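You operate a simulated robot arm through the tools that you are given. There is no shell and no other tool.

You run a simulated two-armed robot. Do the job below in one go: nothing can be reset, and whatever is moved stays where it is left.

TASK
Pick up the chalk carton with one hand, pass it to the other hand and put it on the store counter top. Set down upright: chalk carton.
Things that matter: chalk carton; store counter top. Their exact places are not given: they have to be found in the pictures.

Only the result counts: the job must be done as asked and must still hold three seconds after the hand-in. Knocking over, shifting, dropping, spilling or breaking anything else fails it.

THE ROBOT
Two 7-joint arms with two-finger parallel grippers on one trunk, on a base that moves. Base frame: it is fixed to the floor where the robot stands at the start and does not move with it; the origin is under the middle of the robot, x ahead of it, y to its left, z up. Readings come in m, rad, newtons and seconds.
The left shoulder is at the start at [0.071, 0.156, 1.03], the right one opposite. Each reaches about 1.231 m from its shoulder. Places, roughly: chalk carton [-1.25, 3.5, 1.25]; store counter top [-0.3, 6.8, 0.8]. Payload 3.91 kg a hand.
The TCP of each hand is the grasp point between the finger pads, 0.03 m short of the fingertips. In the tool frame z runs along the fingers and y along their closing line. Largest opening 0.11 m; finger width 0.02, thickness 0.01; the body of the gripper, 0.048 by 0.112 m, starts 0.055 m behind the TCP.
Orientation is that of the tool frame in the base frame, as a unit quaternion [w, x, y, z]. With the fingers straight down and closing along the base's y, the tool's x points along the base's -x, its y along +y and its z along -z.

THE INTERFACE
- The arms move only by the tool move_arm. It takes "left_deltas", "right_deltas" or both (then of equal length, played together; a hand with none holds still); each is a list of rows, each an object (a shift or turn left out is 0, a gripper value left out holds the last) with "slide": the shift along the base's x, y, z in m, a list of three; "rot": the turn, a rotation vector about the base's x, y, z in rad, a list of three; "jaw": the opening, from 0 (shut) to 1 (fully open). In form: [{"slide": [tx, ty, tz], "rot": [rx, ry, rz], "jaw": jaw}, ...]. A call has 1 to 20 rows; each row shifts and turns the commanded pose from where the row before left it. A row lasts 0.2 s, in which the tool goes at most 0.05 m and 0.15 rad; a call with a longer step from one row to the next is refused whole, and so is a gripper value outside its range. A pose out of reach is approached as far as the arm can. The call stops where the force on the tool passes 40 N (or 10 N more than at its start, if that is more) or the arm is blocked; 0.2 s more then pass. The fingers move at their own pace (about 0.108 m/s each) and stop on an object; they squeeze with about 21 N. The grip force told is the motor's: it shows also when the fingers shut on nothing. Time passes only in rows, and 0.2 s behind the last, so rows that do not move let the fingers close. It gives the time, the measured TCP pose, the force on the tool (base axes), the opening and the grip force at its end, in the units of the frame above (readings bear some noise), with the torque about the TCP (base axes, N m) and any sound that the robot's microphone picked up.
- Cameras (640 x 400 px; columns grow to the right, rows downward): "scene" is now at [0.1461, -0.0064, 1.2865]; the picture's right is [-0.08, -1.00, 0.00], its down [-0.31, 0.02, -0.95] and it looks along [0.95, -0.08, -0.31] (base axes); focal length 286 px, centre (320, 200). "left" rides on the left gripper at [0.073, -0.017, -0.103] in its tool frame; the picture's right is [0.23, 0.97, 0.00], its down [-0.76, 0.18, -0.62] and it looks along [-0.61, 0.14, 0.78] (tool axes); focal length 222 px, centre (320, 200). "right" rides on the right gripper at [0.072, 0.017, -0.103] in its tool frame; the picture's right is [-0.23, 0.97, 0.00], its down [-0.76, -0.18, -0.62] and it looks along [-0.61, -0.14, 0.78] (tool axes); focal length 222 px, centre (320, 200).
- get_image(camera): a new picture of that camera. No time passes.
- slide_trunk(by): slides the trunk up (or, below 0, down) by that many m; the arms and the scene camera ride with it, the base frame stays. It gives what a move gives, with no picture.
- roll_base(legs): drives the robot by 1 to 6 legs, each [ahead, left, turn to the left] in m, m and rad, along the robot's own axes; the way and the turn of a leg run together, so that a leg with both is an arc; at most 1.5 m and 3.142 rad a leg. The arms and the cameras ride along, it lands a little off, and it stops where it bumps. It gives what a move gives.
- head_to(pan, tilt): turns the head with the scene camera to pan (to the left, within 1.501 rad either way) and tilt (down, from -0.506 to 1.204), counted from straight ahead of the robot. It gives what a move gives.
- measure_at(camera, pixels): for up to 12 pixels [column, row] of the newest picture of that camera ("zoom" is the newest enlarged one), the place [x, y, z] in the base frame of the surface seen there, good to about 0.003 m. No time passes.
- inspect(camera, box): a new picture of the part [left, top, right, bottom] of that camera's present view, enlarged. No time passes.
- hand_in(): hands the job in; it is judged then, once.

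Open the grippers and draw the arms clear of the work before you hand the job in, unless the task says otherwise.

The tools are called after "Emit:" by a JSON object that holds its "api" and its "payload". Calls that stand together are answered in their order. move_arm: Moves the arms, as the interface text tells. Its arguments: {"type":"object","properties":{"left_deltas":{"type":"array"},"right_deltas":{"type":"array"}},"required":[]} The other tools are called the same way: slide_trunk (by) moves the trunk up or down; roll_base (legs) drives the base; head_to (pan, tilt) turns the head that bears the scene camera; get_image (camera) takes a picture; measure_at (camera, pixels) gives the place of the surface under pixels of a picture; inspect (camera, box) takes an enlarged picture of a part of a camera's view; hand_in () hands the job in.

At the start:

```text
clock: 0.0
left_tool_pos: [0.7056, 0.2214, 1.2013]
left_tool_rot: [0.0, -0.001, 1.0, 0.0]
left_force: [-0.5, 0.3, 0.0]
left_moment: [0.01, -0.04, 0.04]
left_opening: 0.1097
left_gripper_force: 0.1
right_tool_pos: [0.7387, -0.3475, 1.1452]
right_tool_rot: [0.0, -0.001, 1.0, 0.0]
right_force: [-0.1, 0.1, -0.4]
right_moment: [0.03, 0.03, 0.0]
right_opening: 0.1101
right_gripper_force: 0.0
trunk travel left (down, up): [-0.475, 0.465]
robot x, y, heading: [0.0004, -0.0016, -0.001]
head pan, tilt (commanded): [-0.08, 0.314]
```

scene: 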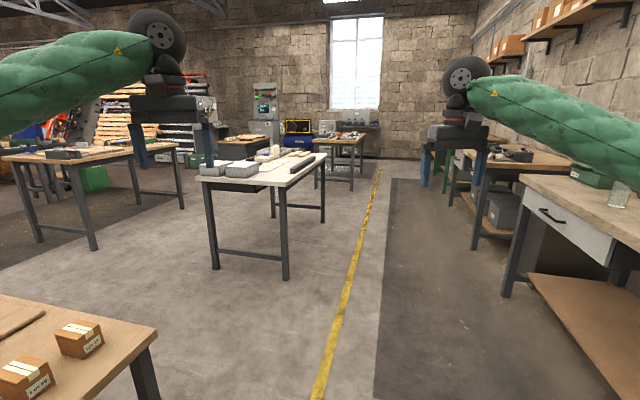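
right: 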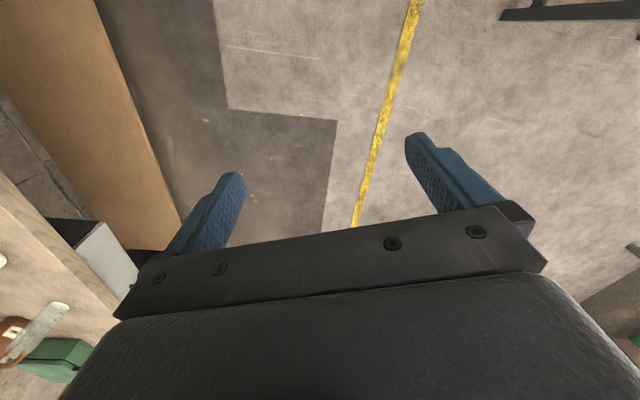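
left: 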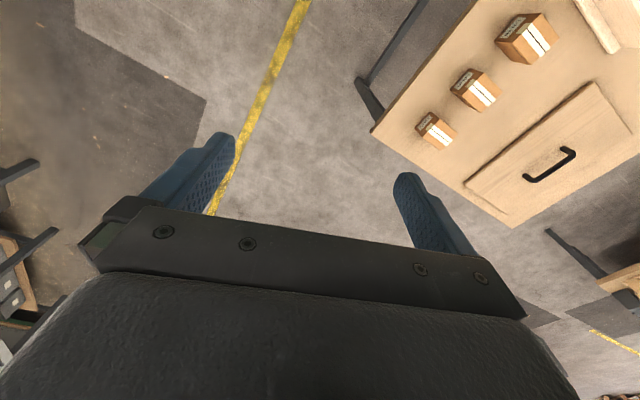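

The scene picture shows a workshop with tables ahead; the carton should be to the left and behind. I turn the head to the left to look around.

Emit:
{"api": "head_to", "payload": {"pan": 1.5, "tilt": 0.2}}

Emit:
{"api": "get_image", "payload": {"camera": "scene"}}

```text
clock: 1.6
left_tool_pos: [0.7052, 0.2204, 1.2016]
left_tool_rot: [0.0, -0.001, 1.0, 0.0]
left_force: [-0.7, 0.0, -0.2]
left_moment: [-0.03, 0.03, 0.02]
left_opening: 0.1101
left_gripper_force: 0.0
right_tool_pos: [0.7382, -0.3475, 1.1446]
right_tool_rot: [0.0, 0.0, 1.0, 0.001]
right_force: [-0.2, 0.5, -0.3]
right_moment: [0.04, -0.01, 0.03]
right_opening: 0.1101
right_gripper_force: 0.0
trunk travel left (down, up): [-0.475, 0.465]
robot x, y, heading: [0.0011, -0.0026, -0.001]
head pan, tilt (commanded): [1.499, 0.201]
```

```text
taken
```

scene: 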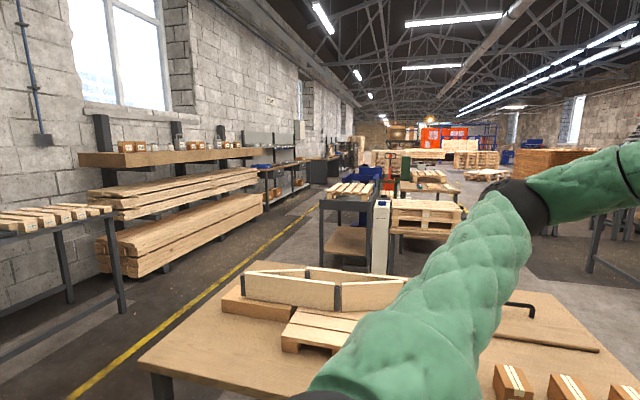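

Small cartons stand on a wall shelf around pixels (120–250, 145). I enlarge that part and measure.

Emit:
{"api": "inspect", "payload": {"camera": "scene", "box": [70, 100, 310, 250]}}

Emit:
{"api": "measure_at", "payload": {"camera": "scene", "pixels": [[125, 146], [180, 145], [193, 144], [222, 145], [240, 145], [90, 160], [265, 150], [320, 280], [170, 370], [345, 245], [80, 390], [280, 215]]}}

```text
2.67 times, centred on (190, 175) of scene
```

zoom: 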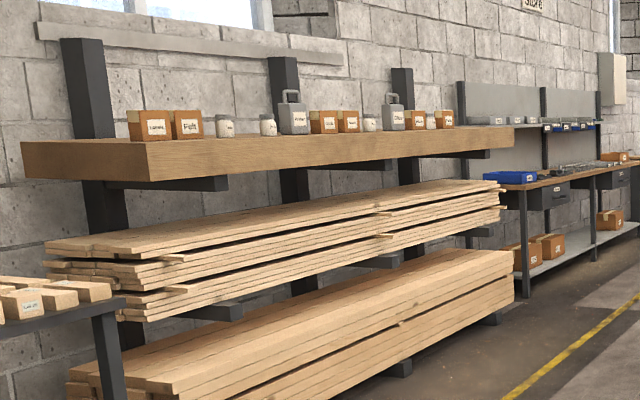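

```text
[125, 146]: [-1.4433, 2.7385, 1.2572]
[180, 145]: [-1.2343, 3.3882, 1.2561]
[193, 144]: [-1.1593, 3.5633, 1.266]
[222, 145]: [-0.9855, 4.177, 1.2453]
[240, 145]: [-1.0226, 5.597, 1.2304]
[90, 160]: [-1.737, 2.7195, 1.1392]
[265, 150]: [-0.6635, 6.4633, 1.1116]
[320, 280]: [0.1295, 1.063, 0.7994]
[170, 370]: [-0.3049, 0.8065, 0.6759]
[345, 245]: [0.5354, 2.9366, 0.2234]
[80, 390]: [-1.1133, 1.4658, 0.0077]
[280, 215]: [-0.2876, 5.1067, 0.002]
```

The shelf carries several labelled cartons; I zoom closer to read the labels, and look at the far counter region.

Emit:
{"api": "inspect", "payload": {"camera": "scene", "box": [110, 120, 190, 170]}}

Emit:
{"api": "inspect", "payload": {"camera": "scene", "box": [170, 120, 250, 170]}}

Emit:
{"api": "inspect", "payload": {"camera": "scene", "box": [240, 100, 380, 190]}}

```text
8.00 times, centred on (150, 145) of scene
```

zoom: 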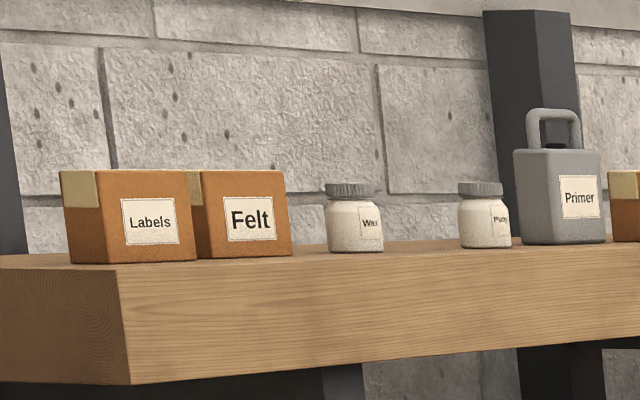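

```text
8.00 times, centred on (210, 145) of scene
```

zoom: 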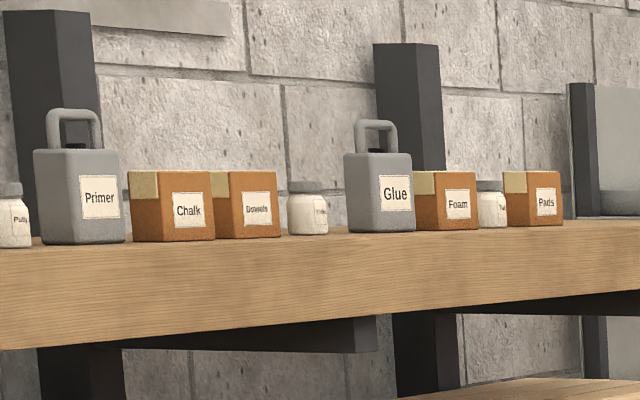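

```text
4.44 times, centred on (310, 145) of scene
```

zoom: 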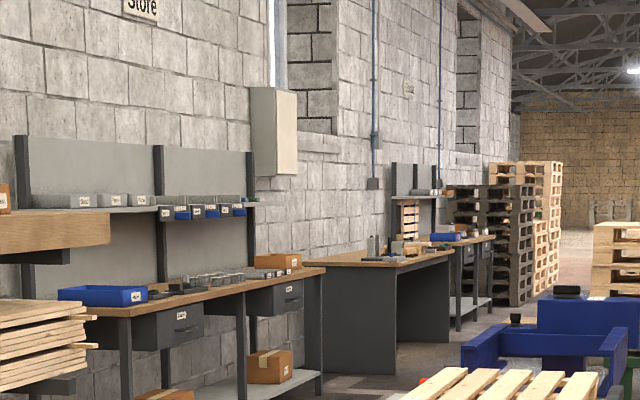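

The "Chalk" carton stands between the "Primer" can and the "Dowels" carton, at about scene (193,145). I measure its edges in the zoom and the far benches.

Emit:
{"api": "measure_at", "payload": {"camera": "zoom", "pixels": [[70, 297], [150, 280], [200, 275], [290, 265], [310, 290], [340, 290], [400, 258], [420, 258], [100, 293], [280, 260], [320, 330], [140, 20]]}}

Emit:
{"api": "inspect", "payload": {"camera": "scene", "box": [180, 130, 220, 155]}}

Emit:
{"api": "measure_at", "payload": {"camera": "zoom", "pixels": [[110, 250], [250, 250], [310, 210], [420, 210], [340, 245], [390, 290], [90, 320], [300, 320], [440, 230], [200, 150], [255, 130], [330, 130]]}}

```text
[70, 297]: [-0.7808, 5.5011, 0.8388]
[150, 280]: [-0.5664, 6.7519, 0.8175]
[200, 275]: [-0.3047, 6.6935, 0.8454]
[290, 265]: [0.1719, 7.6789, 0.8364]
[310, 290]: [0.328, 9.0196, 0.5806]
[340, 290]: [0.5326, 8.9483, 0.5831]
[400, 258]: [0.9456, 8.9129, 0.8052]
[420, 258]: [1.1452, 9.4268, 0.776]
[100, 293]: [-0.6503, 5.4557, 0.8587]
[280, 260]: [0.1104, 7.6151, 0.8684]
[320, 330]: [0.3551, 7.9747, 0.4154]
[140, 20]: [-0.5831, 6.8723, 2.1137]
```

```text
16.00 times, centred on (200, 142) of scene
```

zoom: 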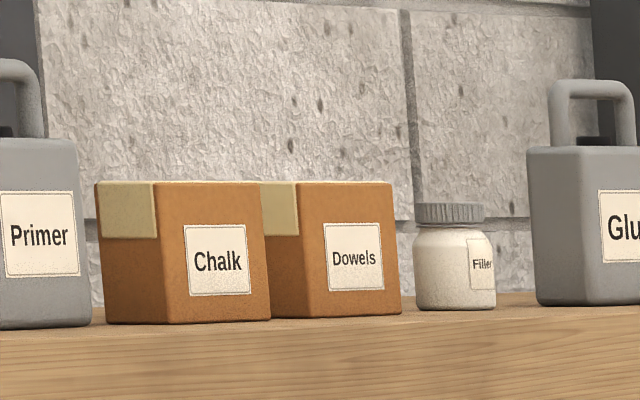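

```text
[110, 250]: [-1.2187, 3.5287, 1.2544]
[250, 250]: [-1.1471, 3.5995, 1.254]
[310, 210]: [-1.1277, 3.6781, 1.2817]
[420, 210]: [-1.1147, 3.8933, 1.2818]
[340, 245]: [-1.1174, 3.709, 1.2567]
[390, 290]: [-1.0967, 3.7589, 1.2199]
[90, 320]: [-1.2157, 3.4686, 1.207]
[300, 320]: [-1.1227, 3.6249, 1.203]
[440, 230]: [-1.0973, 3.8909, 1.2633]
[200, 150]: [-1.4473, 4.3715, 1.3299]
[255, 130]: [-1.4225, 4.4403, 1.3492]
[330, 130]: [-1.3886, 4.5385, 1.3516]
```

The store counter is the bench under the "Store" sign around [-0.3, 6.7, 0.83]. Now I look at the floor and obstacles on the left before driving.

Emit:
{"api": "head_to", "payload": {"pan": 1.5, "tilt": 0.8}}

Emit:
{"api": "get_image", "payload": {"camera": "scene"}}

Emit:
{"api": "measure_at", "payload": {"camera": "scene", "pixels": [[100, 100], [150, 150], [200, 200], [250, 250], [300, 300], [320, 350], [320, 390], [200, 300], [100, 250], [50, 150], [150, 390], [500, 200]]}}

```text
clock: 2.6
left_tool_pos: [0.7059, 0.2218, 1.2021]
left_tool_rot: [0.0, -0.001, 1.0, 0.0]
left_force: [0.6, -0.5, 0.4]
left_moment: [0.0, -0.02, -0.01]
left_opening: 0.1099
left_gripper_force: 0.0
right_tool_pos: [0.738, -0.3473, 1.1463]
right_tool_rot: [0.0, -0.001, 1.0, 0.001]
right_force: [0.6, 0.7, 0.6]
right_moment: [0.0, -0.05, 0.05]
right_opening: 0.1104
right_gripper_force: 0.1
trunk travel left (down, up): [-0.475, 0.465]
robot x, y, heading: [0.0024, -0.0011, -0.0]
head pan, tilt (commanded): [1.499, 0.799]
```

```text
taken
```

scene: 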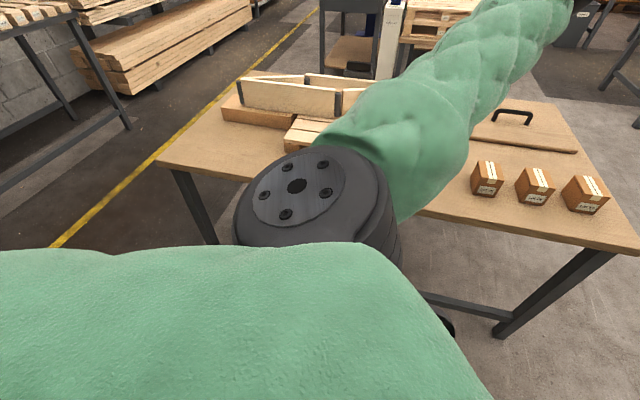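

```text
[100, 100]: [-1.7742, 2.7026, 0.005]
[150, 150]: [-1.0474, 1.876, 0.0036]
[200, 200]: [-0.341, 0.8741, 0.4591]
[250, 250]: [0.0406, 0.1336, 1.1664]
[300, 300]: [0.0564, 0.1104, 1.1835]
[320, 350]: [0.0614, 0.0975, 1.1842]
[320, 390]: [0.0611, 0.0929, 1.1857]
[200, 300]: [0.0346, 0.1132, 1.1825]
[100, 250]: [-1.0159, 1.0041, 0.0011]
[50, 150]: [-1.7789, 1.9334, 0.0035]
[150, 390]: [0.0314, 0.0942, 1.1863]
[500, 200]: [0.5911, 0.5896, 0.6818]
```

The table on the left must be rounded. I measure its corners and the left bench legs at (130,128), (75,120).

Emit:
{"api": "measure_at", "payload": {"camera": "scene", "pixels": [[161, 160], [245, 175], [638, 250], [575, 108], [245, 74], [215, 240], [500, 335], [128, 126], [72, 18], [5, 190], [345, 65], [72, 122]]}}

Emit:
{"api": "head_to", "payload": {"pan": 1.5, "tilt": 0.45}}

Emit:
{"api": "get_image", "payload": {"camera": "scene"}}

```text
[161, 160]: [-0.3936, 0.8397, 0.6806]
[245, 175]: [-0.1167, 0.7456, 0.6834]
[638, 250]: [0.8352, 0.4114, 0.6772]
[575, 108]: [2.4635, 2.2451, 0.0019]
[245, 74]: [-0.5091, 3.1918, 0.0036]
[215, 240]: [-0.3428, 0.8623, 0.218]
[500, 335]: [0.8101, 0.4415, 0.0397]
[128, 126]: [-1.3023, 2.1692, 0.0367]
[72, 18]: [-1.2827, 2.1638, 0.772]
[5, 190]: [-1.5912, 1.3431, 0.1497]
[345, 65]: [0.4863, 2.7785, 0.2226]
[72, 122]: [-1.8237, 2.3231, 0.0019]
```

```text
clock: 3.5
left_tool_pos: [0.7074, 0.2204, 1.2019]
left_tool_rot: [0.0, -0.001, 1.0, 0.0]
left_force: [0.0, -0.9, -0.7]
left_moment: [-0.01, -0.01, -0.01]
left_opening: 0.1104
left_gripper_force: 0.0
right_tool_pos: [0.7388, -0.3489, 1.1455]
right_tool_rot: [0.0, 0.0, 1.0, 0.0]
right_force: [1.1, -1.1, -0.5]
right_moment: [0.02, -0.02, 0.01]
right_opening: 0.11
right_gripper_force: 0.1
trunk travel left (down, up): [-0.475, 0.465]
robot x, y, heading: [0.001, 0.0036, -0.0]
head pan, tilt (commanded): [1.499, 0.45]
```

```text
taken
```

scene: 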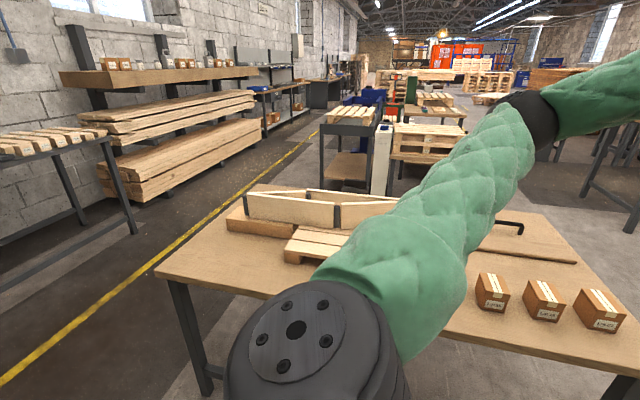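

The aisle between the near table (corner [-0.39,0.84]) and the wall bench (corner [-1.28,2.16]) is about 1.27 m wide and the room is turned ~19.3° to my frame. I raise the trunk so the arms clear everything, then turn left in part and look.

Emit:
{"api": "slide_trunk", "payload": {"by": 0.3}}

Emit:
{"api": "roll_base", "payload": {"legs": [[0, 0, 1.232]]}}

Emit:
{"api": "head_to", "payload": {"pan": 1.2, "tilt": 0.5}}

Emit:
{"api": "get_image", "payload": {"camera": "scene"}}

```text
clock: 6.5
left_tool_pos: [0.7054, 0.221, 1.5018]
left_tool_rot: [0.0, -0.001, 1.0, 0.0]
left_force: [0.1, 0.7, -0.7]
left_moment: [0.01, 0.0, 0.01]
left_opening: 0.1101
left_gripper_force: 0.0
right_tool_pos: [0.7387, -0.3472, 1.4455]
right_tool_rot: [-0.001, 0.0, 1.0, 0.0]
right_force: [0.7, 0.2, -0.4]
right_moment: [0.0, -0.01, 0.01]
right_opening: 0.1099
right_gripper_force: 0.1
trunk travel left (down, up): [-0.775, 0.165]
robot x, y, heading: [0.0021, 0.0003, 0.002]
head pan, tilt (commanded): [1.499, 0.45]
```

```text
clock: 9.9
left_tool_pos: [0.0329, 0.7388, 1.5014]
left_tool_rot: [0.0, -0.575, 0.818, 0.0]
left_force: [-0.3, 0.1, 0.4]
left_moment: [-0.01, -0.01, -0.01]
left_opening: 0.1099
left_gripper_force: 0.1
right_tool_pos: [0.5779, 0.5763, 1.4453]
right_tool_rot: [0.001, -0.575, 0.818, 0.0]
right_force: [-0.5, 0.9, -0.6]
right_moment: [0.02, -0.03, -0.01]
right_opening: 0.1102
right_gripper_force: 0.1
trunk travel left (down, up): [-0.775, 0.165]
robot x, y, heading: [-0.0003, 0.001, 1.227]
head pan, tilt (commanded): [1.499, 0.45]
```

```text
clock: 10.7
left_tool_pos: [0.0311, 0.7393, 1.5017]
left_tool_rot: [0.0, -0.575, 0.818, 0.001]
left_force: [0.0, -0.8, 1.0]
left_moment: [0.0, -0.01, 0.01]
left_opening: 0.1099
left_gripper_force: 0.1
right_tool_pos: [0.5778, 0.5764, 1.4444]
right_tool_rot: [0.0, -0.574, 0.819, 0.001]
right_force: [-0.2, -0.3, -0.2]
right_moment: [0.02, 0.03, 0.02]
right_opening: 0.1097
right_gripper_force: 0.1
trunk travel left (down, up): [-0.775, 0.165]
robot x, y, heading: [-0.0047, 0.0015, 1.226]
head pan, tilt (commanded): [1.201, 0.499]
```

```text
taken
```

scene: 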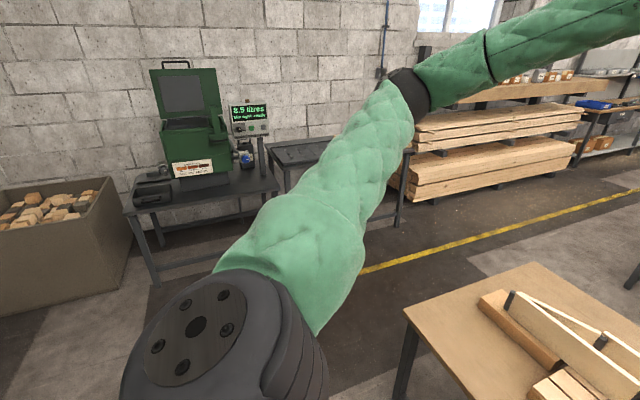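

The way left of the robot is free up to the machine bench; I measure the bench front, the bin, and the lumber-stack fronts to plan the drive.

Emit:
{"api": "measure_at", "payload": {"camera": "scene", "pixels": [[130, 212], [275, 185], [155, 280], [10, 312], [132, 235], [440, 250], [405, 315], [580, 160], [470, 195], [405, 190], [600, 100], [250, 105]]}}

```text
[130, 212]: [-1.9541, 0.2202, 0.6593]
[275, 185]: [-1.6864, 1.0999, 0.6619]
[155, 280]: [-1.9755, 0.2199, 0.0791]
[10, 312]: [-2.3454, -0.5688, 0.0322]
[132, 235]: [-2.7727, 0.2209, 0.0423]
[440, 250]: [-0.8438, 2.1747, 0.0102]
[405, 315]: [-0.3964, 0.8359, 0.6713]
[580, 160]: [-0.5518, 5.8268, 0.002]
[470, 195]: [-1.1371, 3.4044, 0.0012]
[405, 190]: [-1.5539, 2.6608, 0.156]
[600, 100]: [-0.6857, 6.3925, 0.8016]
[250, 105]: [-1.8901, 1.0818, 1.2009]
```

All fronts along the wall lie at about 1.92 m or more in the wall direction, so I turn to face the wall, go ahead 1.25 m, and slide right along the aisle to the chalk carton.

Emit:
{"api": "roll_base", "payload": {"legs": [[0, 0, 1.58], [1.25, 0, 0]]}}

Emit:
{"api": "head_to", "payload": {"pan": -0.9, "tilt": 0.5}}

Emit:
{"api": "get_image", "payload": {"camera": "scene"}}

```text
clock: 20.8
left_tool_pos: [-1.9046, 0.5396, 1.501]
left_tool_rot: [0.0, 0.982, -0.191, 0.0]
left_force: [0.2, -0.2, 0.0]
left_moment: [-0.01, 0.0, 0.01]
left_opening: 0.11
left_gripper_force: 0.0
right_tool_pos: [-1.7202, 1.0788, 1.4441]
right_tool_rot: [0.001, 0.981, -0.192, 0.0]
right_force: [0.1, -0.3, -0.7]
right_moment: [-0.01, -0.01, 0.02]
right_opening: 0.11
right_gripper_force: 0.0
trunk travel left (down, up): [-0.775, 0.165]
robot x, y, heading: [-1.1673, 0.4781, 2.756]
head pan, tilt (commanded): [1.201, 0.499]
```

```text
clock: 22.8
left_tool_pos: [-1.9047, 0.54, 1.5003]
left_tool_rot: [0.0, 0.981, -0.192, 0.0]
left_force: [0.9, -0.5, 0.7]
left_moment: [0.01, -0.03, -0.01]
left_opening: 0.11
left_gripper_force: 0.1
right_tool_pos: [-1.7197, 1.0794, 1.4464]
right_tool_rot: [0.0, 0.981, -0.192, -0.001]
right_force: [0.0, 0.8, -0.3]
right_moment: [0.03, 0.0, -0.03]
right_opening: 0.1101
right_gripper_force: 0.1
trunk travel left (down, up): [-0.775, 0.165]
robot x, y, heading: [-1.1666, 0.4797, 2.759]
head pan, tilt (commanded): [-0.901, 0.499]
```

```text
taken
```

scene: 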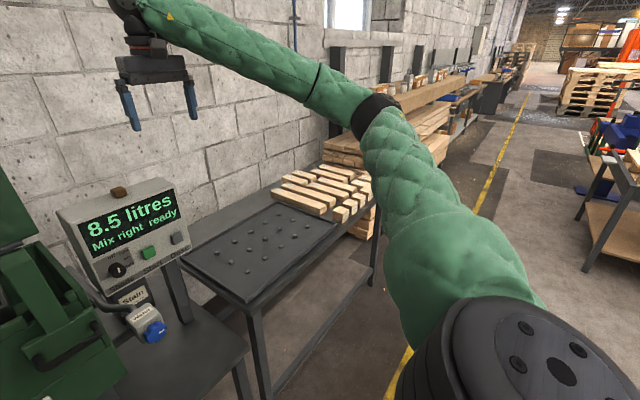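

The robot stands at [-1.17,0.48] with heading 2.757, aisle ahead is clear. I correct the heading and slide right along the aisle to the chalk carton.

Emit:
{"api": "roll_base", "payload": {"legs": [[0, 0, 0.048], [0, -1.4, 0], [0, -1.35, 0]]}}

Emit:
{"api": "head_to", "payload": {"pan": 0.0, "tilt": 0.35}}

Emit:
{"api": "get_image", "payload": {"camera": "scene"}}

```text
clock: 36.6
left_tool_pos: [-0.9182, 3.1289, 1.5011]
left_tool_rot: [0.0, 0.98, -0.197, 0.0]
left_force: [0.1, 0.5, 0.6]
left_moment: [-0.02, 0.04, 0.0]
left_opening: 0.1102
left_gripper_force: 0.1
right_tool_pos: [-0.7273, 3.6642, 1.4468]
right_tool_rot: [0.0, 0.98, -0.198, -0.001]
right_force: [-0.8, 0.3, -0.1]
right_moment: [-0.01, 0.0, 0.0]
right_opening: 0.1103
right_gripper_force: 0.0
trunk travel left (down, up): [-0.775, 0.165]
robot x, y, heading: [-0.1799, 3.057, 2.744]
head pan, tilt (commanded): [-0.901, 0.499]
```

```text
clock: 37.8
left_tool_pos: [-0.9167, 3.1272, 1.5013]
left_tool_rot: [0.0, 0.98, -0.198, 0.0]
left_force: [-0.3, -0.6, 0.0]
left_moment: [0.02, -0.02, -0.01]
left_opening: 0.1102
left_gripper_force: 0.0
right_tool_pos: [-0.7262, 3.6652, 1.4466]
right_tool_rot: [-0.001, 0.98, -0.198, -0.001]
right_force: [0.2, 0.6, -0.2]
right_moment: [0.04, -0.03, -0.02]
right_opening: 0.1101
right_gripper_force: 0.1
trunk travel left (down, up): [-0.775, 0.165]
robot x, y, heading: [-0.1803, 3.0608, 2.744]
head pan, tilt (commanded): [0.0, 0.351]
```

```text
taken
```

scene: 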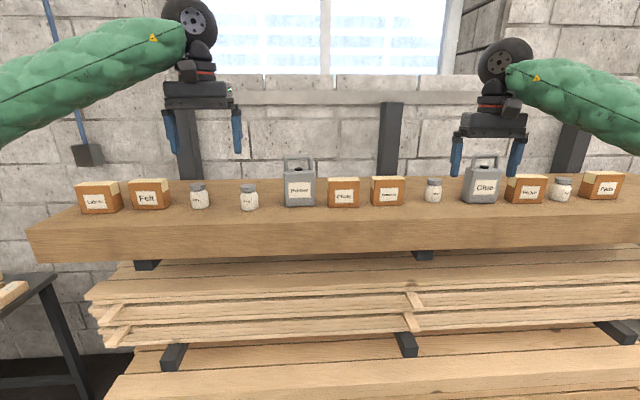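

The chalk carton is at about (343,192), between Primer (300,185) and Dowels (387,190). I zoom in to read the labels and measure its edges and the gaps.

Emit:
{"api": "inspect", "payload": {"camera": "scene", "box": [272, 145, 432, 245]}}

Emit:
{"api": "measure_at", "payload": {"camera": "zoom", "pixels": [[230, 138], [340, 138], [232, 240], [342, 240], [285, 195], [285, 135], [285, 260], [405, 135], [285, 300], [52, 150], [168, 150], [410, 190]]}}

```text
4.00 times, centred on (352, 195) of scene
```

zoom: 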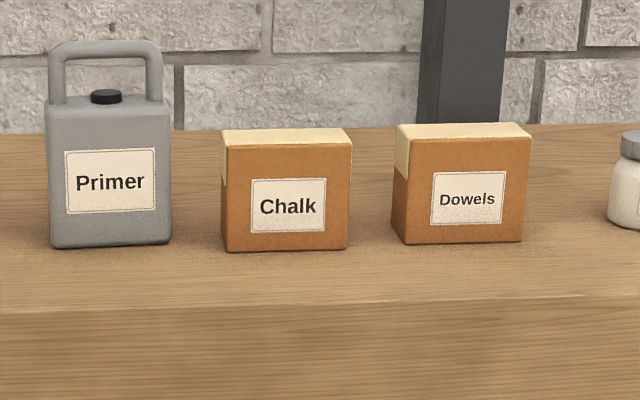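

```text
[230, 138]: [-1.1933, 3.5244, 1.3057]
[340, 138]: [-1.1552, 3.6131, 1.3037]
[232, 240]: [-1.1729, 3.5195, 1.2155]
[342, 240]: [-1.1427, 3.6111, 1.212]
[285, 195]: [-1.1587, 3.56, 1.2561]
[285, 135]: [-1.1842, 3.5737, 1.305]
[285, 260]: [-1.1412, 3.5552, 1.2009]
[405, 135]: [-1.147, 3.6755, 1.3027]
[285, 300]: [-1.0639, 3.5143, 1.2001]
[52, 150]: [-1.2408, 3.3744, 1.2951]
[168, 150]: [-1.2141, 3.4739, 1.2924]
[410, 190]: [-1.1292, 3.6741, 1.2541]
```

The carton is about 0.105 m wide and 0.104 m tall (shelf top z=1.200, top z≈1.304). I now measure its depth at the top edges, and the shelf depth.

Emit:
{"api": "inspect", "payload": {"camera": "scene", "box": [323, 170, 371, 210]}}

Emit:
{"api": "measure_at", "payload": {"camera": "zoom", "pixels": [[70, 100], [80, 120], [300, 118], [300, 105], [410, 120], [90, 140], [400, 140], [100, 400], [250, 400], [400, 390], [240, 112], [45, 260]]}}

```text
10.00 times, centred on (347, 190) of scene
```

zoom: 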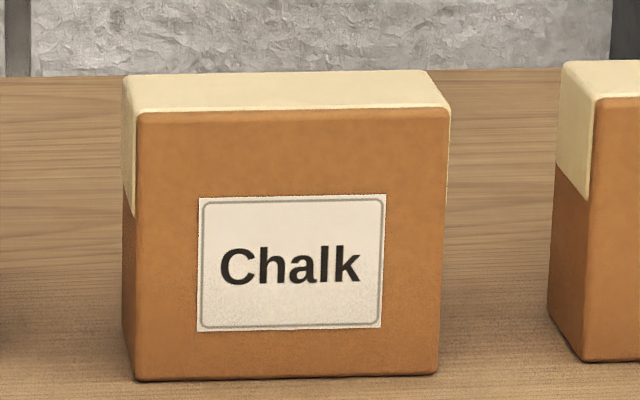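

```text
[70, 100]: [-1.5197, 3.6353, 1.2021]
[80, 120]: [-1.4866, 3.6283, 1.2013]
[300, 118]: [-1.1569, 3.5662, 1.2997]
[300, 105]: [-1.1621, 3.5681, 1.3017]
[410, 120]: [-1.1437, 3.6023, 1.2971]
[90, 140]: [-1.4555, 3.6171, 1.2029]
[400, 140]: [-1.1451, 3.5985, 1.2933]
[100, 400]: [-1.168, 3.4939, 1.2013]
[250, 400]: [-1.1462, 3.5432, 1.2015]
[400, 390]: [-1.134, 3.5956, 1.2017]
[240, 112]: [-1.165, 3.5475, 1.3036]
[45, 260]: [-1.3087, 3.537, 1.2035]
```

I measure the corners of the top face at (132,80), (425,74), (142,108), (446,104) and the front face corners.

Emit:
{"api": "measure_at", "payload": {"camera": "zoom", "pixels": [[134, 80], [422, 76], [146, 106], [440, 102], [142, 130], [443, 130], [142, 372], [433, 368], [290, 250], [280, 76], [280, 90], [580, 250]]}}

```text
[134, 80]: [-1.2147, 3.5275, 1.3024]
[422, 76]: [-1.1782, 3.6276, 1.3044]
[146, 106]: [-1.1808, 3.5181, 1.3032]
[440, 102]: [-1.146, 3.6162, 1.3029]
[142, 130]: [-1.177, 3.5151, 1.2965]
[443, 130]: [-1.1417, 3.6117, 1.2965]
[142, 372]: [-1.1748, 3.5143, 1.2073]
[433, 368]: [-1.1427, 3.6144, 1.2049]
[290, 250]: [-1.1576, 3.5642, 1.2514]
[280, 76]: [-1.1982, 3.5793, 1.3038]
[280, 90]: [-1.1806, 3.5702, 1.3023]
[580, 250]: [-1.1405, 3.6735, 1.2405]
```

The carton measures about 0.105 wide, 0.05 deep, 0.104 tall, so it must be gripped front-to-back. Before choosing hands, I look at the store counter to the right for free space.

Emit:
{"api": "head_to", "payload": {"pan": -1.2, "tilt": 0.3}}

Emit:
{"api": "get_image", "payload": {"camera": "scene"}}

Emit:
{"api": "inspect", "payload": {"camera": "scene", "box": [160, 100, 400, 250]}}

```text
clock: 39.2
left_tool_pos: [-0.9176, 3.127, 1.5006]
left_tool_rot: [0.0, 0.98, -0.197, 0.0]
left_force: [0.1, 0.3, 0.8]
left_moment: [0.02, 0.0, 0.03]
left_opening: 0.11
left_gripper_force: 0.1
right_tool_pos: [-0.728, 3.6655, 1.4447]
right_tool_rot: [0.0, 0.98, -0.198, 0.0]
right_force: [-0.6, -0.5, 0.1]
right_moment: [0.01, 0.01, 0.0]
right_opening: 0.1101
right_gripper_force: 0.0
trunk travel left (down, up): [-0.775, 0.165]
robot x, y, heading: [-0.18, 3.0571, 2.745]
head pan, tilt (commanded): [-1.201, 0.3]
```

```text
taken
```

scene: 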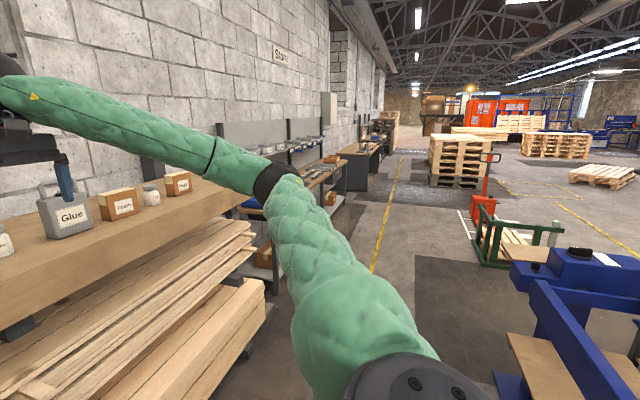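

```text
2.67 times, centred on (280, 175) of scene
```

zoom: 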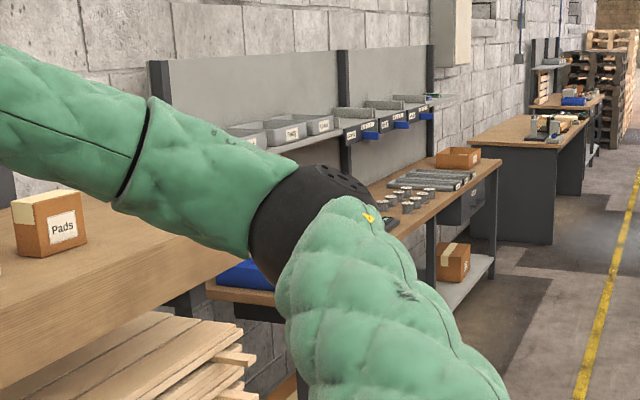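

The arm hides the counter from here, so I will judge its free space later. I pull the right hand back toward the robot so it does not hover over the shelf items, and turn the head back to the shelf.

Emit:
{"api": "move_arm", "payload": {"right_deltas": [{"slide": [0.046, -0.019, 0.01]}, {"slide": [0.046, -0.019, 0.01]}, {"slide": [0.046, -0.019, 0.01]}, {"slide": [0.046, -0.019, 0.01]}, {"slide": [0.046, -0.019, 0.01]}]}}

Emit:
{"api": "head_to", "payload": {"pan": 0.0, "tilt": 0.45}}

Emit:
{"api": "roll_base", "payload": {"legs": [[0.1, -0.306, 0.06]]}}

Emit:
{"api": "get_image", "payload": {"camera": "scene"}}

```text
refused: row 1 steps farther than a row can; nothing moved
```

```text
clock: 40.6
left_tool_pos: [-0.9177, 3.128, 1.5017]
left_tool_rot: [0.001, 0.98, -0.198, 0.0]
left_force: [0.4, 0.1, 1.0]
left_moment: [-0.01, 0.01, -0.01]
left_opening: 0.11
left_gripper_force: 0.0
right_tool_pos: [-0.7265, 3.6648, 1.4449]
right_tool_rot: [0.0, 0.98, -0.197, 0.0]
right_force: [1.1, -0.9, -0.6]
right_moment: [0.01, -0.04, 0.03]
right_opening: 0.11
right_gripper_force: 0.0
trunk travel left (down, up): [-0.775, 0.165]
robot x, y, heading: [-0.1798, 3.0567, 2.749]
head pan, tilt (commanded): [0.0, 0.45]
```

```text
clock: 42.8
left_tool_pos: [-0.9054, 3.4005, 1.5018]
left_tool_rot: [0.001, 0.986, -0.164, 0.001]
left_force: [0.0, -0.4, -0.3]
left_moment: [0.0, 0.0, -0.01]
left_opening: 0.1101
left_gripper_force: 0.0
right_tool_pos: [-0.7518, 3.9497, 1.447]
right_tool_rot: [0.0, 0.986, -0.164, 0.0]
right_force: [-0.2, 0.7, 0.0]
right_moment: [-0.01, -0.01, 0.03]
right_opening: 0.11
right_gripper_force: 0.0
trunk travel left (down, up): [-0.775, 0.165]
robot x, y, heading: [-0.1651, 3.378, 2.811]
head pan, tilt (commanded): [0.0, 0.45]
```

```text
taken
```

scene: 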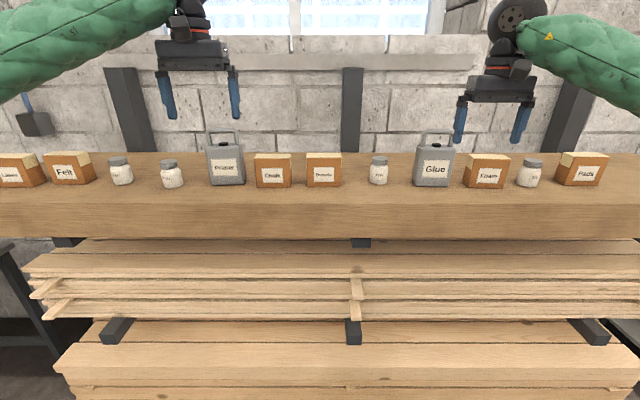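

The refused arm move did not run, but the base landed well: the carton (272,172) is now 1.02 m ahead and 0.15 m left of the robot. I retract the right hand in smaller steps.

Emit:
{"api": "move_arm", "payload": {"right_deltas": [{"slide": [0.042, -0.0145, 0.01]}, {"slide": [0.042, -0.0145, 0.01]}, {"slide": [0.042, -0.0145, 0.01]}, {"slide": [0.042, -0.0145, 0.01]}, {"slide": [0.042, -0.0145, 0.01]}]}}

Emit:
{"api": "measure_at", "payload": {"camera": "scene", "pixels": [[222, 134], [436, 134], [272, 172], [256, 155], [289, 154], [258, 185], [290, 184], [323, 172], [225, 168], [300, 205], [300, 225], [300, 160]]}}

```text
clock: 44.0
left_tool_pos: [-0.9025, 3.4, 1.5037]
left_tool_rot: [0.0, 0.987, -0.164, -0.002]
left_force: [0.2, -0.4, -0.5]
left_moment: [-0.02, 0.03, 0.01]
left_opening: 0.1096
left_gripper_force: 0.1
right_tool_pos: [-0.5385, 3.8762, 1.4967]
right_tool_rot: [0.0, 0.987, -0.164, -0.001]
right_force: [1.0, 0.8, 0.1]
right_moment: [-0.01, 0.01, 0.01]
right_opening: 0.1101
right_gripper_force: 0.0
trunk travel left (down, up): [-0.775, 0.165]
robot x, y, heading: [-0.1669, 3.3822, 2.808]
head pan, tilt (commanded): [0.0, 0.45]
```

```text
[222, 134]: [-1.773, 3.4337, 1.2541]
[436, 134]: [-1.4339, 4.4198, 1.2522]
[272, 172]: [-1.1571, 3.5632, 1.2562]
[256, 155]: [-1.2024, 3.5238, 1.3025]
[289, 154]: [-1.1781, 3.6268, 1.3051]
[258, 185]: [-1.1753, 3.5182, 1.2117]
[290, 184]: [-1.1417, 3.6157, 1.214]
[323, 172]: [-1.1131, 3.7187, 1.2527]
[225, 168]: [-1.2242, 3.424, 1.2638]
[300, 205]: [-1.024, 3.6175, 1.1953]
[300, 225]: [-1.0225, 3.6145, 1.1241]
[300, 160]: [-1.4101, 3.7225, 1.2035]
```

The readings agree with carton centre ≈ [-1.180, 3.572], top z 1.304. I turn the left hand −90° about vertical so its fingers close front-to-back with its camera on the left.

Emit:
{"api": "move_arm", "payload": {"left_deltas": [{"rot": [0, 0, -0.1428]}, {"rot": [0, 0, -0.1428]}, {"rot": [0, 0, -0.1428]}, {"rot": [0, 0, -0.1428]}, {"rot": [0, 0, -0.1428]}, {"rot": [0, 0, -0.1428]}, {"rot": [0, 0, -0.1428]}, {"rot": [0, 0, -0.1428]}, {"rot": [0, 0, -0.1428]}, {"rot": [0, 0, -0.1428]}, {"rot": [0, 0, -0.1428]}]}}

Emit:
{"api": "get_image", "payload": {"camera": "scene"}}

Emit:
{"api": "get_image", "payload": {"camera": "left"}}

```text
clock: 46.4
left_tool_pos: [-0.6715, 3.4799, 1.454]
left_tool_rot: [0.001, -0.587, 0.81, 0.0]
left_force: [0.3, -0.1, -0.2]
left_moment: [-0.03, 0.02, -0.02]
left_opening: 0.1098
left_gripper_force: 0.0
left hand out of reach, approached as far as the arm can: row 7, 8, 9, 10, 11
right_tool_pos: [-0.5388, 3.8783, 1.4948]
right_tool_rot: [0.001, 0.986, -0.165, -0.001]
right_force: [0.1, -0.5, 0.0]
right_moment: [0.0, 0.01, -0.01]
right_opening: 0.1101
right_gripper_force: 0.1
trunk travel left (down, up): [-0.775, 0.165]
robot x, y, heading: [-0.1647, 3.3841, 2.809]
head pan, tilt (commanded): [0.0, 0.45]
```

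```text
taken
```

scene: 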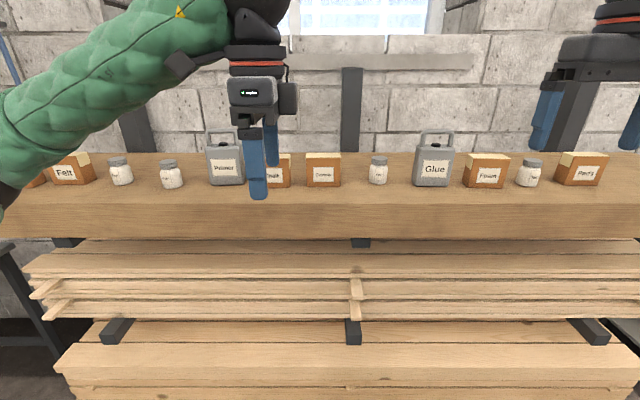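

```text
taken
```

left: 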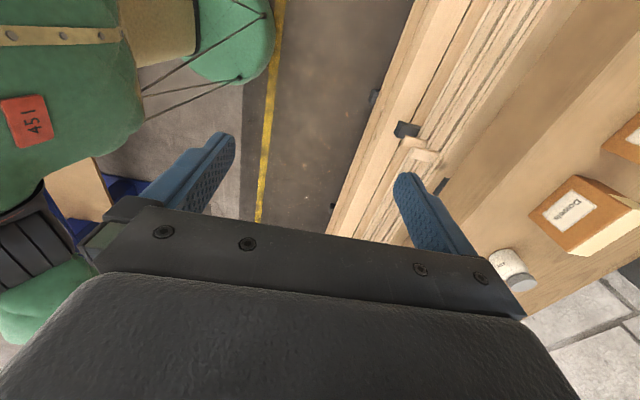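

The −90° turn exceeded the left wrist's range from row 7 on (hand pulled back to [-0.67,3.48,1.454]). I turn it back to neutral and check where it lands.

Emit:
{"api": "move_arm", "payload": {"left_deltas": [{"rot": [0, 0, 0.1428]}, {"rot": [0, 0, 0.1428]}, {"rot": [0, 0, 0.1428]}, {"rot": [0, 0, 0.1428]}, {"rot": [0, 0, 0.1428]}, {"rot": [0, 0, 0.1428]}, {"rot": [0, 0, 0.1428]}, {"rot": [0, 0, 0.1428]}, {"rot": [0, 0, 0.1428]}, {"rot": [0, 0, 0.1428]}, {"rot": [0, 0, 0.1428]}]}}

```text
clock: 48.8
left_tool_pos: [-0.6734, 3.4791, 1.4551]
left_tool_rot: [0.0, 0.987, -0.163, -0.001]
left_force: [-0.7, -0.2, 0.4]
left_moment: [0.02, 0.02, -0.03]
left_opening: 0.11
left_gripper_force: 0.1
right_tool_pos: [-0.541, 3.8781, 1.4963]
right_tool_rot: [0.0, 0.986, -0.164, -0.001]
right_force: [0.2, -0.3, 0.2]
right_moment: [0.0, -0.02, -0.02]
right_opening: 0.1101
right_gripper_force: 0.0
trunk travel left (down, up): [-0.775, 0.165]
robot x, y, heading: [-0.1634, 3.3828, 2.816]
head pan, tilt (commanded): [0.0, 0.45]
```

Yaw is back to neutral at [-0.673,3.479]; the commanded pose restarts from the measured one. I now move the hand forward 0.2 m and try the turn the other way (+90°).

Emit:
{"api": "move_arm", "payload": {"left_deltas": [{"slide": [-0.046, 0.0159, 0.009]}, {"slide": [-0.046, 0.0159, 0.009]}, {"slide": [-0.046, 0.0159, 0.009]}, {"slide": [-0.046, 0.0159, 0.009]}]}}

Emit:
{"api": "move_arm", "payload": {"left_deltas": [{"rot": [0, 0, 0.1428]}, {"rot": [0, 0, 0.1428]}, {"rot": [0, 0, 0.1428]}, {"rot": [0, 0, 0.1428]}, {"rot": [0, 0, 0.1428]}, {"rot": [0, 0, 0.1428]}, {"rot": [0, 0, 0.1428]}, {"rot": [0, 0, 0.1428]}, {"rot": [0, 0, 0.1428]}, {"rot": [0, 0, 0.1428]}, {"rot": [0, 0, 0.1428]}]}}

Emit:
{"api": "get_image", "payload": {"camera": "scene"}}

```text
clock: 49.8
left_tool_pos: [-0.8596, 3.544, 1.4942]
left_tool_rot: [0.0, 0.986, -0.164, 0.001]
left_force: [0.1, 0.6, -0.1]
left_moment: [-0.03, -0.01, 0.0]
left_opening: 0.1101
left_gripper_force: 0.0
right_tool_pos: [-0.5411, 3.8791, 1.4947]
right_tool_rot: [0.001, 0.986, -0.164, 0.0]
right_force: [-0.5, 0.0, 0.0]
right_moment: [0.0, -0.03, -0.04]
right_opening: 0.1102
right_gripper_force: 0.1
trunk travel left (down, up): [-0.775, 0.165]
robot x, y, heading: [-0.1632, 3.3802, 2.812]
head pan, tilt (commanded): [0.0, 0.45]
```

```text
clock: 52.1
left_tool_pos: [-0.8584, 3.5424, 1.4905]
left_tool_rot: [0.0, 0.813, 0.582, 0.001]
left_force: [0.5, 0.3, 0.6]
left_moment: [0.0, 0.01, -0.03]
left_opening: 0.1098
left_gripper_force: 0.1
right_tool_pos: [-0.5409, 3.878, 1.4953]
right_tool_rot: [0.0, 0.986, -0.164, 0.0]
right_force: [-0.4, 0.4, 0.5]
right_moment: [0.01, 0.01, 0.0]
right_opening: 0.1098
right_gripper_force: 0.1
trunk travel left (down, up): [-0.775, 0.165]
robot x, y, heading: [-0.1655, 3.3831, 2.81]
head pan, tilt (commanded): [0.0, 0.45]
```

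```text
taken
```

scene: 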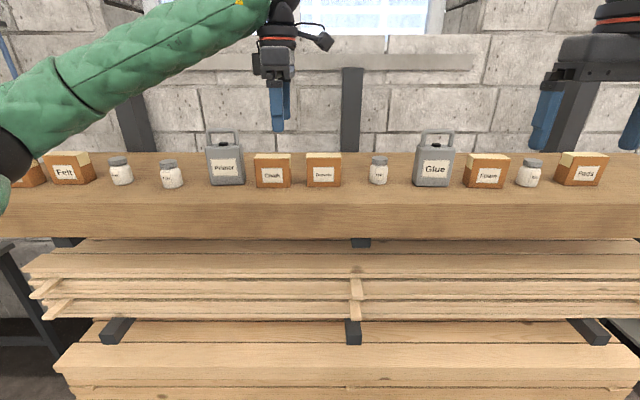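

The +90° turn works (closing line heading ≈2.813 vs carton normal ≈2.805). I raise the trunk a little for clearance over the can handles and roll ahead 0.26 m.

Emit:
{"api": "slide_trunk", "payload": {"by": 0.06}}

Emit:
{"api": "roll_base", "payload": {"legs": [[0.26, 0, 0]]}}

Emit:
{"api": "get_image", "payload": {"camera": "scene"}}

Emit:
{"api": "get_image", "payload": {"camera": "left"}}

```text
clock: 53.1
left_tool_pos: [-0.8583, 3.5427, 1.5499]
left_tool_rot: [0.0, 0.814, 0.581, 0.001]
left_force: [-0.5, 0.4, 0.3]
left_moment: [-0.01, 0.0, 0.01]
left_opening: 0.1102
left_gripper_force: 0.0
right_tool_pos: [-0.5415, 3.8782, 1.5555]
right_tool_rot: [0.0, 0.986, -0.165, 0.0]
right_force: [-0.3, 0.8, -0.4]
right_moment: [0.02, 0.02, -0.01]
right_opening: 0.1098
right_gripper_force: 0.1
trunk travel left (down, up): [-0.835, 0.105]
robot x, y, heading: [-0.1659, 3.3822, 2.809]
head pan, tilt (commanded): [0.0, 0.45]
```

```text
clock: 55.0
left_tool_pos: [-1.1068, 3.6249, 1.5519]
left_tool_rot: [0.0, 0.813, 0.583, 0.0]
left_force: [0.3, 0.8, 0.2]
left_moment: [0.0, 0.0, -0.01]
left_opening: 0.1099
left_gripper_force: 0.1
right_tool_pos: [-0.7904, 3.9607, 1.5557]
right_tool_rot: [0.0, 0.987, -0.163, 0.0]
right_force: [0.4, -0.2, 0.3]
right_moment: [0.03, 0.03, 0.0]
right_opening: 0.11
right_gripper_force: 0.0
trunk travel left (down, up): [-0.835, 0.105]
robot x, y, heading: [-0.4142, 3.4679, 2.816]
head pan, tilt (commanded): [0.0, 0.45]
```

```text
taken
```

scene: 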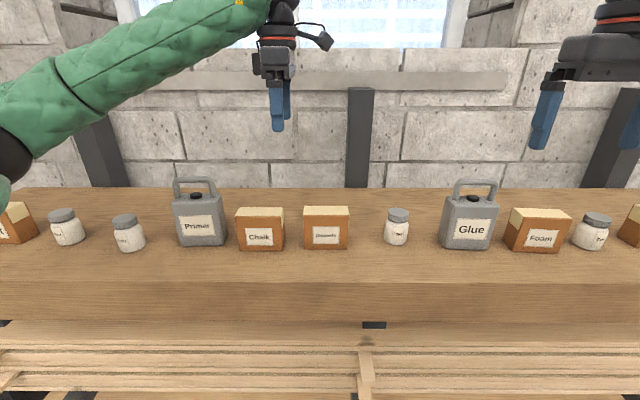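

```text
taken
```

left: 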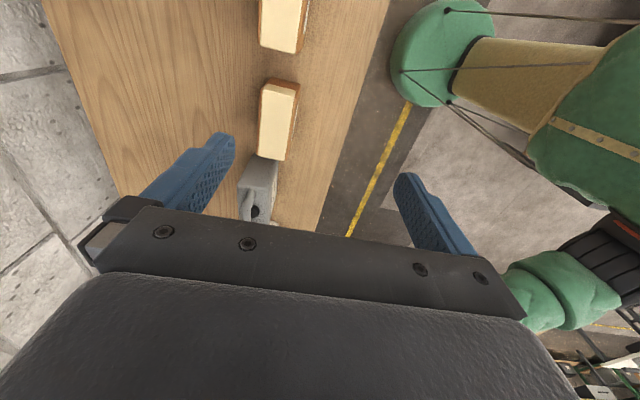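

The chalk carton is at (260,228). I zoom to refine its position with the closer view.

Emit:
{"api": "inspect", "payload": {"camera": "scene", "box": [228, 198, 292, 258]}}

Emit:
{"api": "measure_at", "payload": {"camera": "scene", "pixels": [[239, 210], [283, 210], [238, 220], [283, 219], [260, 237], [260, 212], [260, 217], [194, 179], [220, 240], [309, 230], [241, 247], [282, 247]]}}

Emit:
{"api": "measure_at", "payload": {"camera": "left", "pixels": [[268, 90], [262, 155], [295, 88], [282, 157], [275, 120], [245, 215]]}}

```text
6.67 times, centred on (260, 228) of scene
```

zoom: 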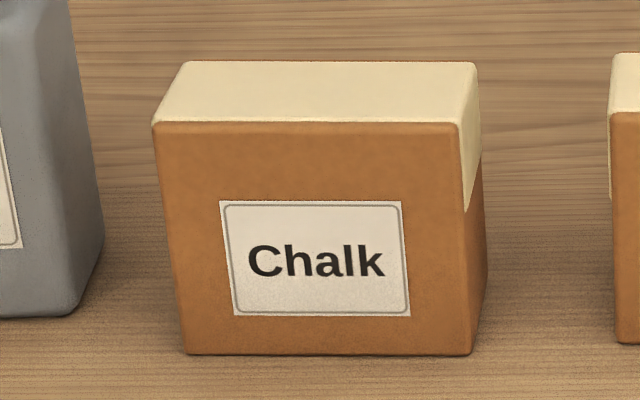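

```text
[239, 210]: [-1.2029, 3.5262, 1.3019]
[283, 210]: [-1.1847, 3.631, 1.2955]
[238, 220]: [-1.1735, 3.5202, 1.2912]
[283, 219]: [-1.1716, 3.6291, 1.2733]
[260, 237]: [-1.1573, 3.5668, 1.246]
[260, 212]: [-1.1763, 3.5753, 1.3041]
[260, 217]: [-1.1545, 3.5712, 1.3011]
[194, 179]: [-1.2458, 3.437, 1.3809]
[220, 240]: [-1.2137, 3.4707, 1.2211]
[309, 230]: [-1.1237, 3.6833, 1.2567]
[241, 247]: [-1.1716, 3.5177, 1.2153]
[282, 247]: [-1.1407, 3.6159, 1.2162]
```

```text
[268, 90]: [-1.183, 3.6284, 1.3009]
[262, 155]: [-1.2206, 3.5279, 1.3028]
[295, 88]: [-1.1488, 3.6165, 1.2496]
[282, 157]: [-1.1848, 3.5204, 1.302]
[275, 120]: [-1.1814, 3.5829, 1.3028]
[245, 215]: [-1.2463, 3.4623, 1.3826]
```

I measure the top-face corners of the carton in the enlarged picture for the exact centre.

Emit:
{"api": "measure_at", "payload": {"camera": "zoom", "pixels": [[190, 66], [470, 66], [160, 118], [452, 117], [160, 130], [452, 130], [190, 345], [465, 345], [330, 66], [310, 116], [310, 180], [480, 230]]}}

```text
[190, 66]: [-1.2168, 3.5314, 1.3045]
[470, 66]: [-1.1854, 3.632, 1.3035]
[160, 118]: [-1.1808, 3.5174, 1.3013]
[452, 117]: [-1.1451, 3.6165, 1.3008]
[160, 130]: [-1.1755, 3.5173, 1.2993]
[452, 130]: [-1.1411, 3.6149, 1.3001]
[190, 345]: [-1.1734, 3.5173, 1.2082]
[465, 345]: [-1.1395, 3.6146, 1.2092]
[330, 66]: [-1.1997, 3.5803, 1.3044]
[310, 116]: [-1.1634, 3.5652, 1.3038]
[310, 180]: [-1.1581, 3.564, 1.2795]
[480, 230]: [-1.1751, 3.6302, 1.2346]
```

Carton centre ≈ [-1.181, 3.574], top z 1.304. I move the left hand over it (slightly left of centre to leave room for the other hand later) and lower it partway.

Emit:
{"api": "move_arm", "payload": {"left_deltas": [{"slide": [-0.0386, -0.029, 0], "rot": [0, 0, -0.01], "jaw": 1}, {"slide": [-0.0386, -0.029, 0]}, {"slide": [0, 0, -0.04]}, {"slide": [0, 0, -0.04]}, {"slide": [0, 0, -0.04]}]}}

Emit:
{"api": "get_image", "payload": {"camera": "left"}}

Emit:
{"api": "get_image", "payload": {"camera": "scene"}}

```text
clock: 56.2
left_tool_pos: [-1.1838, 3.5655, 1.4296]
left_tool_rot: [0.0, 0.815, 0.579, -0.001]
left_force: [-0.3, 0.1, -0.4]
left_moment: [0.01, -0.03, 0.01]
left_opening: 0.1101
left_gripper_force: 0.1
right_tool_pos: [-0.7932, 3.9599, 1.5563]
right_tool_rot: [-0.001, 0.987, -0.162, 0.0]
right_force: [-0.5, 0.1, -0.2]
right_moment: [0.0, -0.03, 0.03]
right_opening: 0.1099
right_gripper_force: 0.1
trunk travel left (down, up): [-0.835, 0.105]
robot x, y, heading: [-0.4188, 3.4691, 2.812]
head pan, tilt (commanded): [0.0, 0.45]
```

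```text
taken
```

left: 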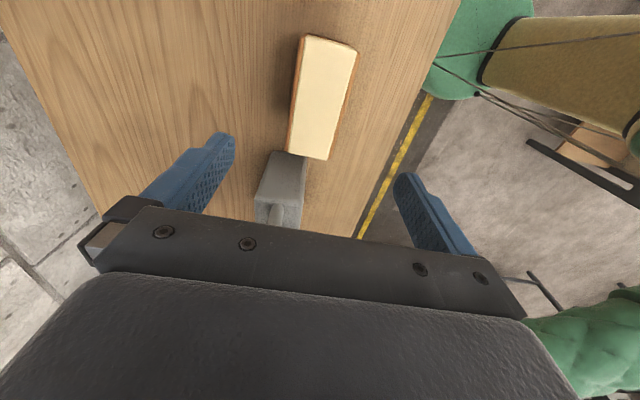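

```text
taken
```

scene: 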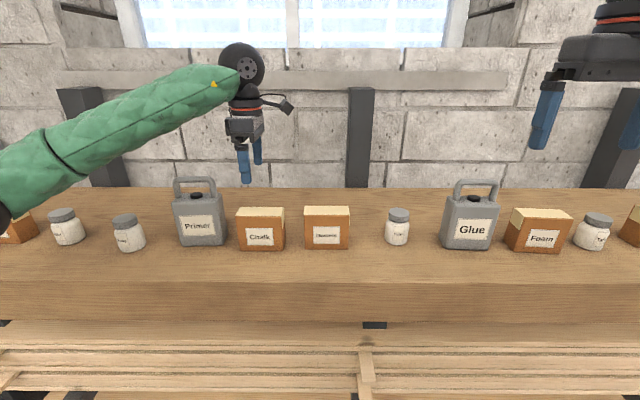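

The fingers straddle the carton's depth well. Before lowering further I check where the forearm and elbow are relative to the shelf items.

Emit:
{"api": "measure_at", "payload": {"camera": "scene", "pixels": [[5, 195], [30, 170], [60, 170], [100, 150], [150, 120], [200, 95], [240, 90], [242, 140], [270, 110], [286, 104], [62, 215], [125, 220]]}}

```text
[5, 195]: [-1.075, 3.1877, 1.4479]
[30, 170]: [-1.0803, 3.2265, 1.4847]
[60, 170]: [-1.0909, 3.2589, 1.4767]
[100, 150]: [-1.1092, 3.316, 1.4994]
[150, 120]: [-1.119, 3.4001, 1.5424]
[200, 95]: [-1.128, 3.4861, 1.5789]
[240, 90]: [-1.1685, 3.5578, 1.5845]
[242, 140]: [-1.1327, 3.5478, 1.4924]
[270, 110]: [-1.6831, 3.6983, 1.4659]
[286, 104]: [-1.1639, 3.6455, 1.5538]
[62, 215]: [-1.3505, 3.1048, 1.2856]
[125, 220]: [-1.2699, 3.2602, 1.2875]
```

The forearm runs left along the shelf's front edge at z≈1.45–1.5. To keep the elbow high, I raise the trunk 0.1 m and lower the hand with the arm alone in stages.

Emit:
{"api": "slide_trunk", "payload": {"by": 0.1}}

Emit:
{"api": "move_arm", "payload": {"left_deltas": [{"slide": [0, 0, -0.04]}, {"slide": [0, 0, -0.04]}, {"slide": [0, 0, -0.04]}, {"slide": [0, 0, -0.03]}]}}

Emit:
{"api": "get_image", "payload": {"camera": "scene"}}

Emit:
{"api": "get_image", "payload": {"camera": "left"}}

```text
clock: 57.6
left_tool_pos: [-1.1835, 3.5673, 1.5296]
left_tool_rot: [0.001, 0.816, 0.578, 0.0]
left_force: [0.9, -0.1, -0.4]
left_moment: [0.0, 0.01, 0.01]
left_opening: 0.1098
left_gripper_force: 0.1
right_tool_pos: [-0.7926, 3.9611, 1.6556]
right_tool_rot: [0.0, 0.987, -0.163, 0.0]
right_force: [-0.4, 0.0, 0.4]
right_moment: [0.01, -0.06, -0.06]
right_opening: 0.1101
right_gripper_force: 0.1
trunk travel left (down, up): [-0.935, 0.005]
robot x, y, heading: [-0.4184, 3.4649, 2.814]
head pan, tilt (commanded): [0.0, 0.45]
```

```text
clock: 58.6
left_tool_pos: [-1.185, 3.5674, 1.3787]
left_tool_rot: [0.0, 0.816, 0.579, 0.0]
left_force: [0.0, 0.6, 0.6]
left_moment: [-0.02, -0.02, -0.03]
left_opening: 0.1099
left_gripper_force: 0.1
right_tool_pos: [-0.7926, 3.9617, 1.6566]
right_tool_rot: [0.0, 0.987, -0.162, 0.0]
right_force: [-1.0, 0.0, 0.2]
right_moment: [0.01, -0.03, 0.0]
right_opening: 0.1098
right_gripper_force: 0.1
trunk travel left (down, up): [-0.935, 0.005]
robot x, y, heading: [-0.419, 3.4691, 2.811]
head pan, tilt (commanded): [0.0, 0.45]
```

```text
taken
```

scene: 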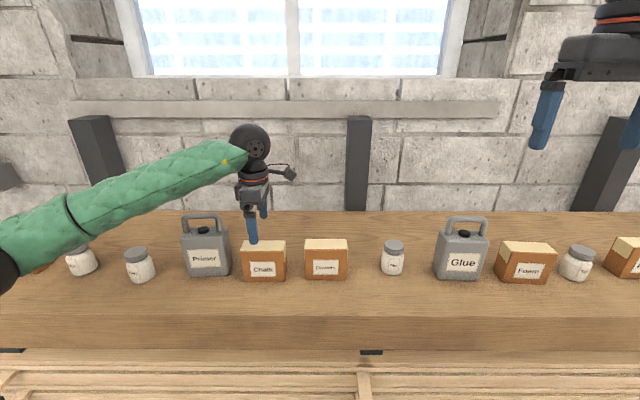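

```text
taken
```

left: 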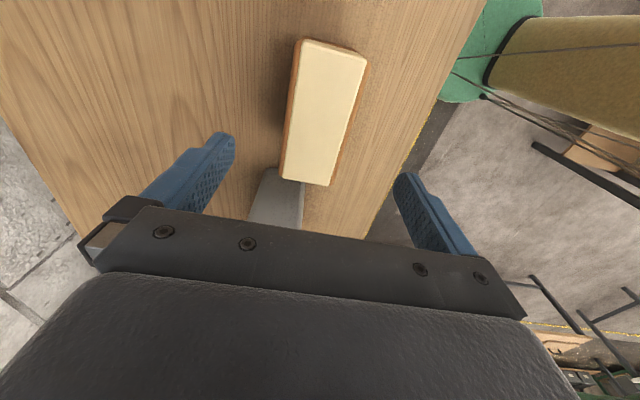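

The hand is 0.09 m above the grasp height and centred. I measure the forearm again against the primer handle (203,217) and the jars.

Emit:
{"api": "measure_at", "payload": {"camera": "scene", "pixels": [[5, 275], [30, 250], [60, 235], [100, 215], [150, 190], [200, 165], [220, 160], [250, 180], [250, 200], [290, 173], [203, 217], [80, 250]]}}

```text
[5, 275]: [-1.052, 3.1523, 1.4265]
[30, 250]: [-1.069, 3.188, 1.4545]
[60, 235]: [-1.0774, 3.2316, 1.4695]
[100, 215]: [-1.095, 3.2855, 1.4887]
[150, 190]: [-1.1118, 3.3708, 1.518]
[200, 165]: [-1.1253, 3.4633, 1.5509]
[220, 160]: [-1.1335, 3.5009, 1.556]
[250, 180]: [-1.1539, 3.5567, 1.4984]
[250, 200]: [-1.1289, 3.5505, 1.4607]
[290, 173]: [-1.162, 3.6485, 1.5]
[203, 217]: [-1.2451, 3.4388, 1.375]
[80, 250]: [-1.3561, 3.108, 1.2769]
```

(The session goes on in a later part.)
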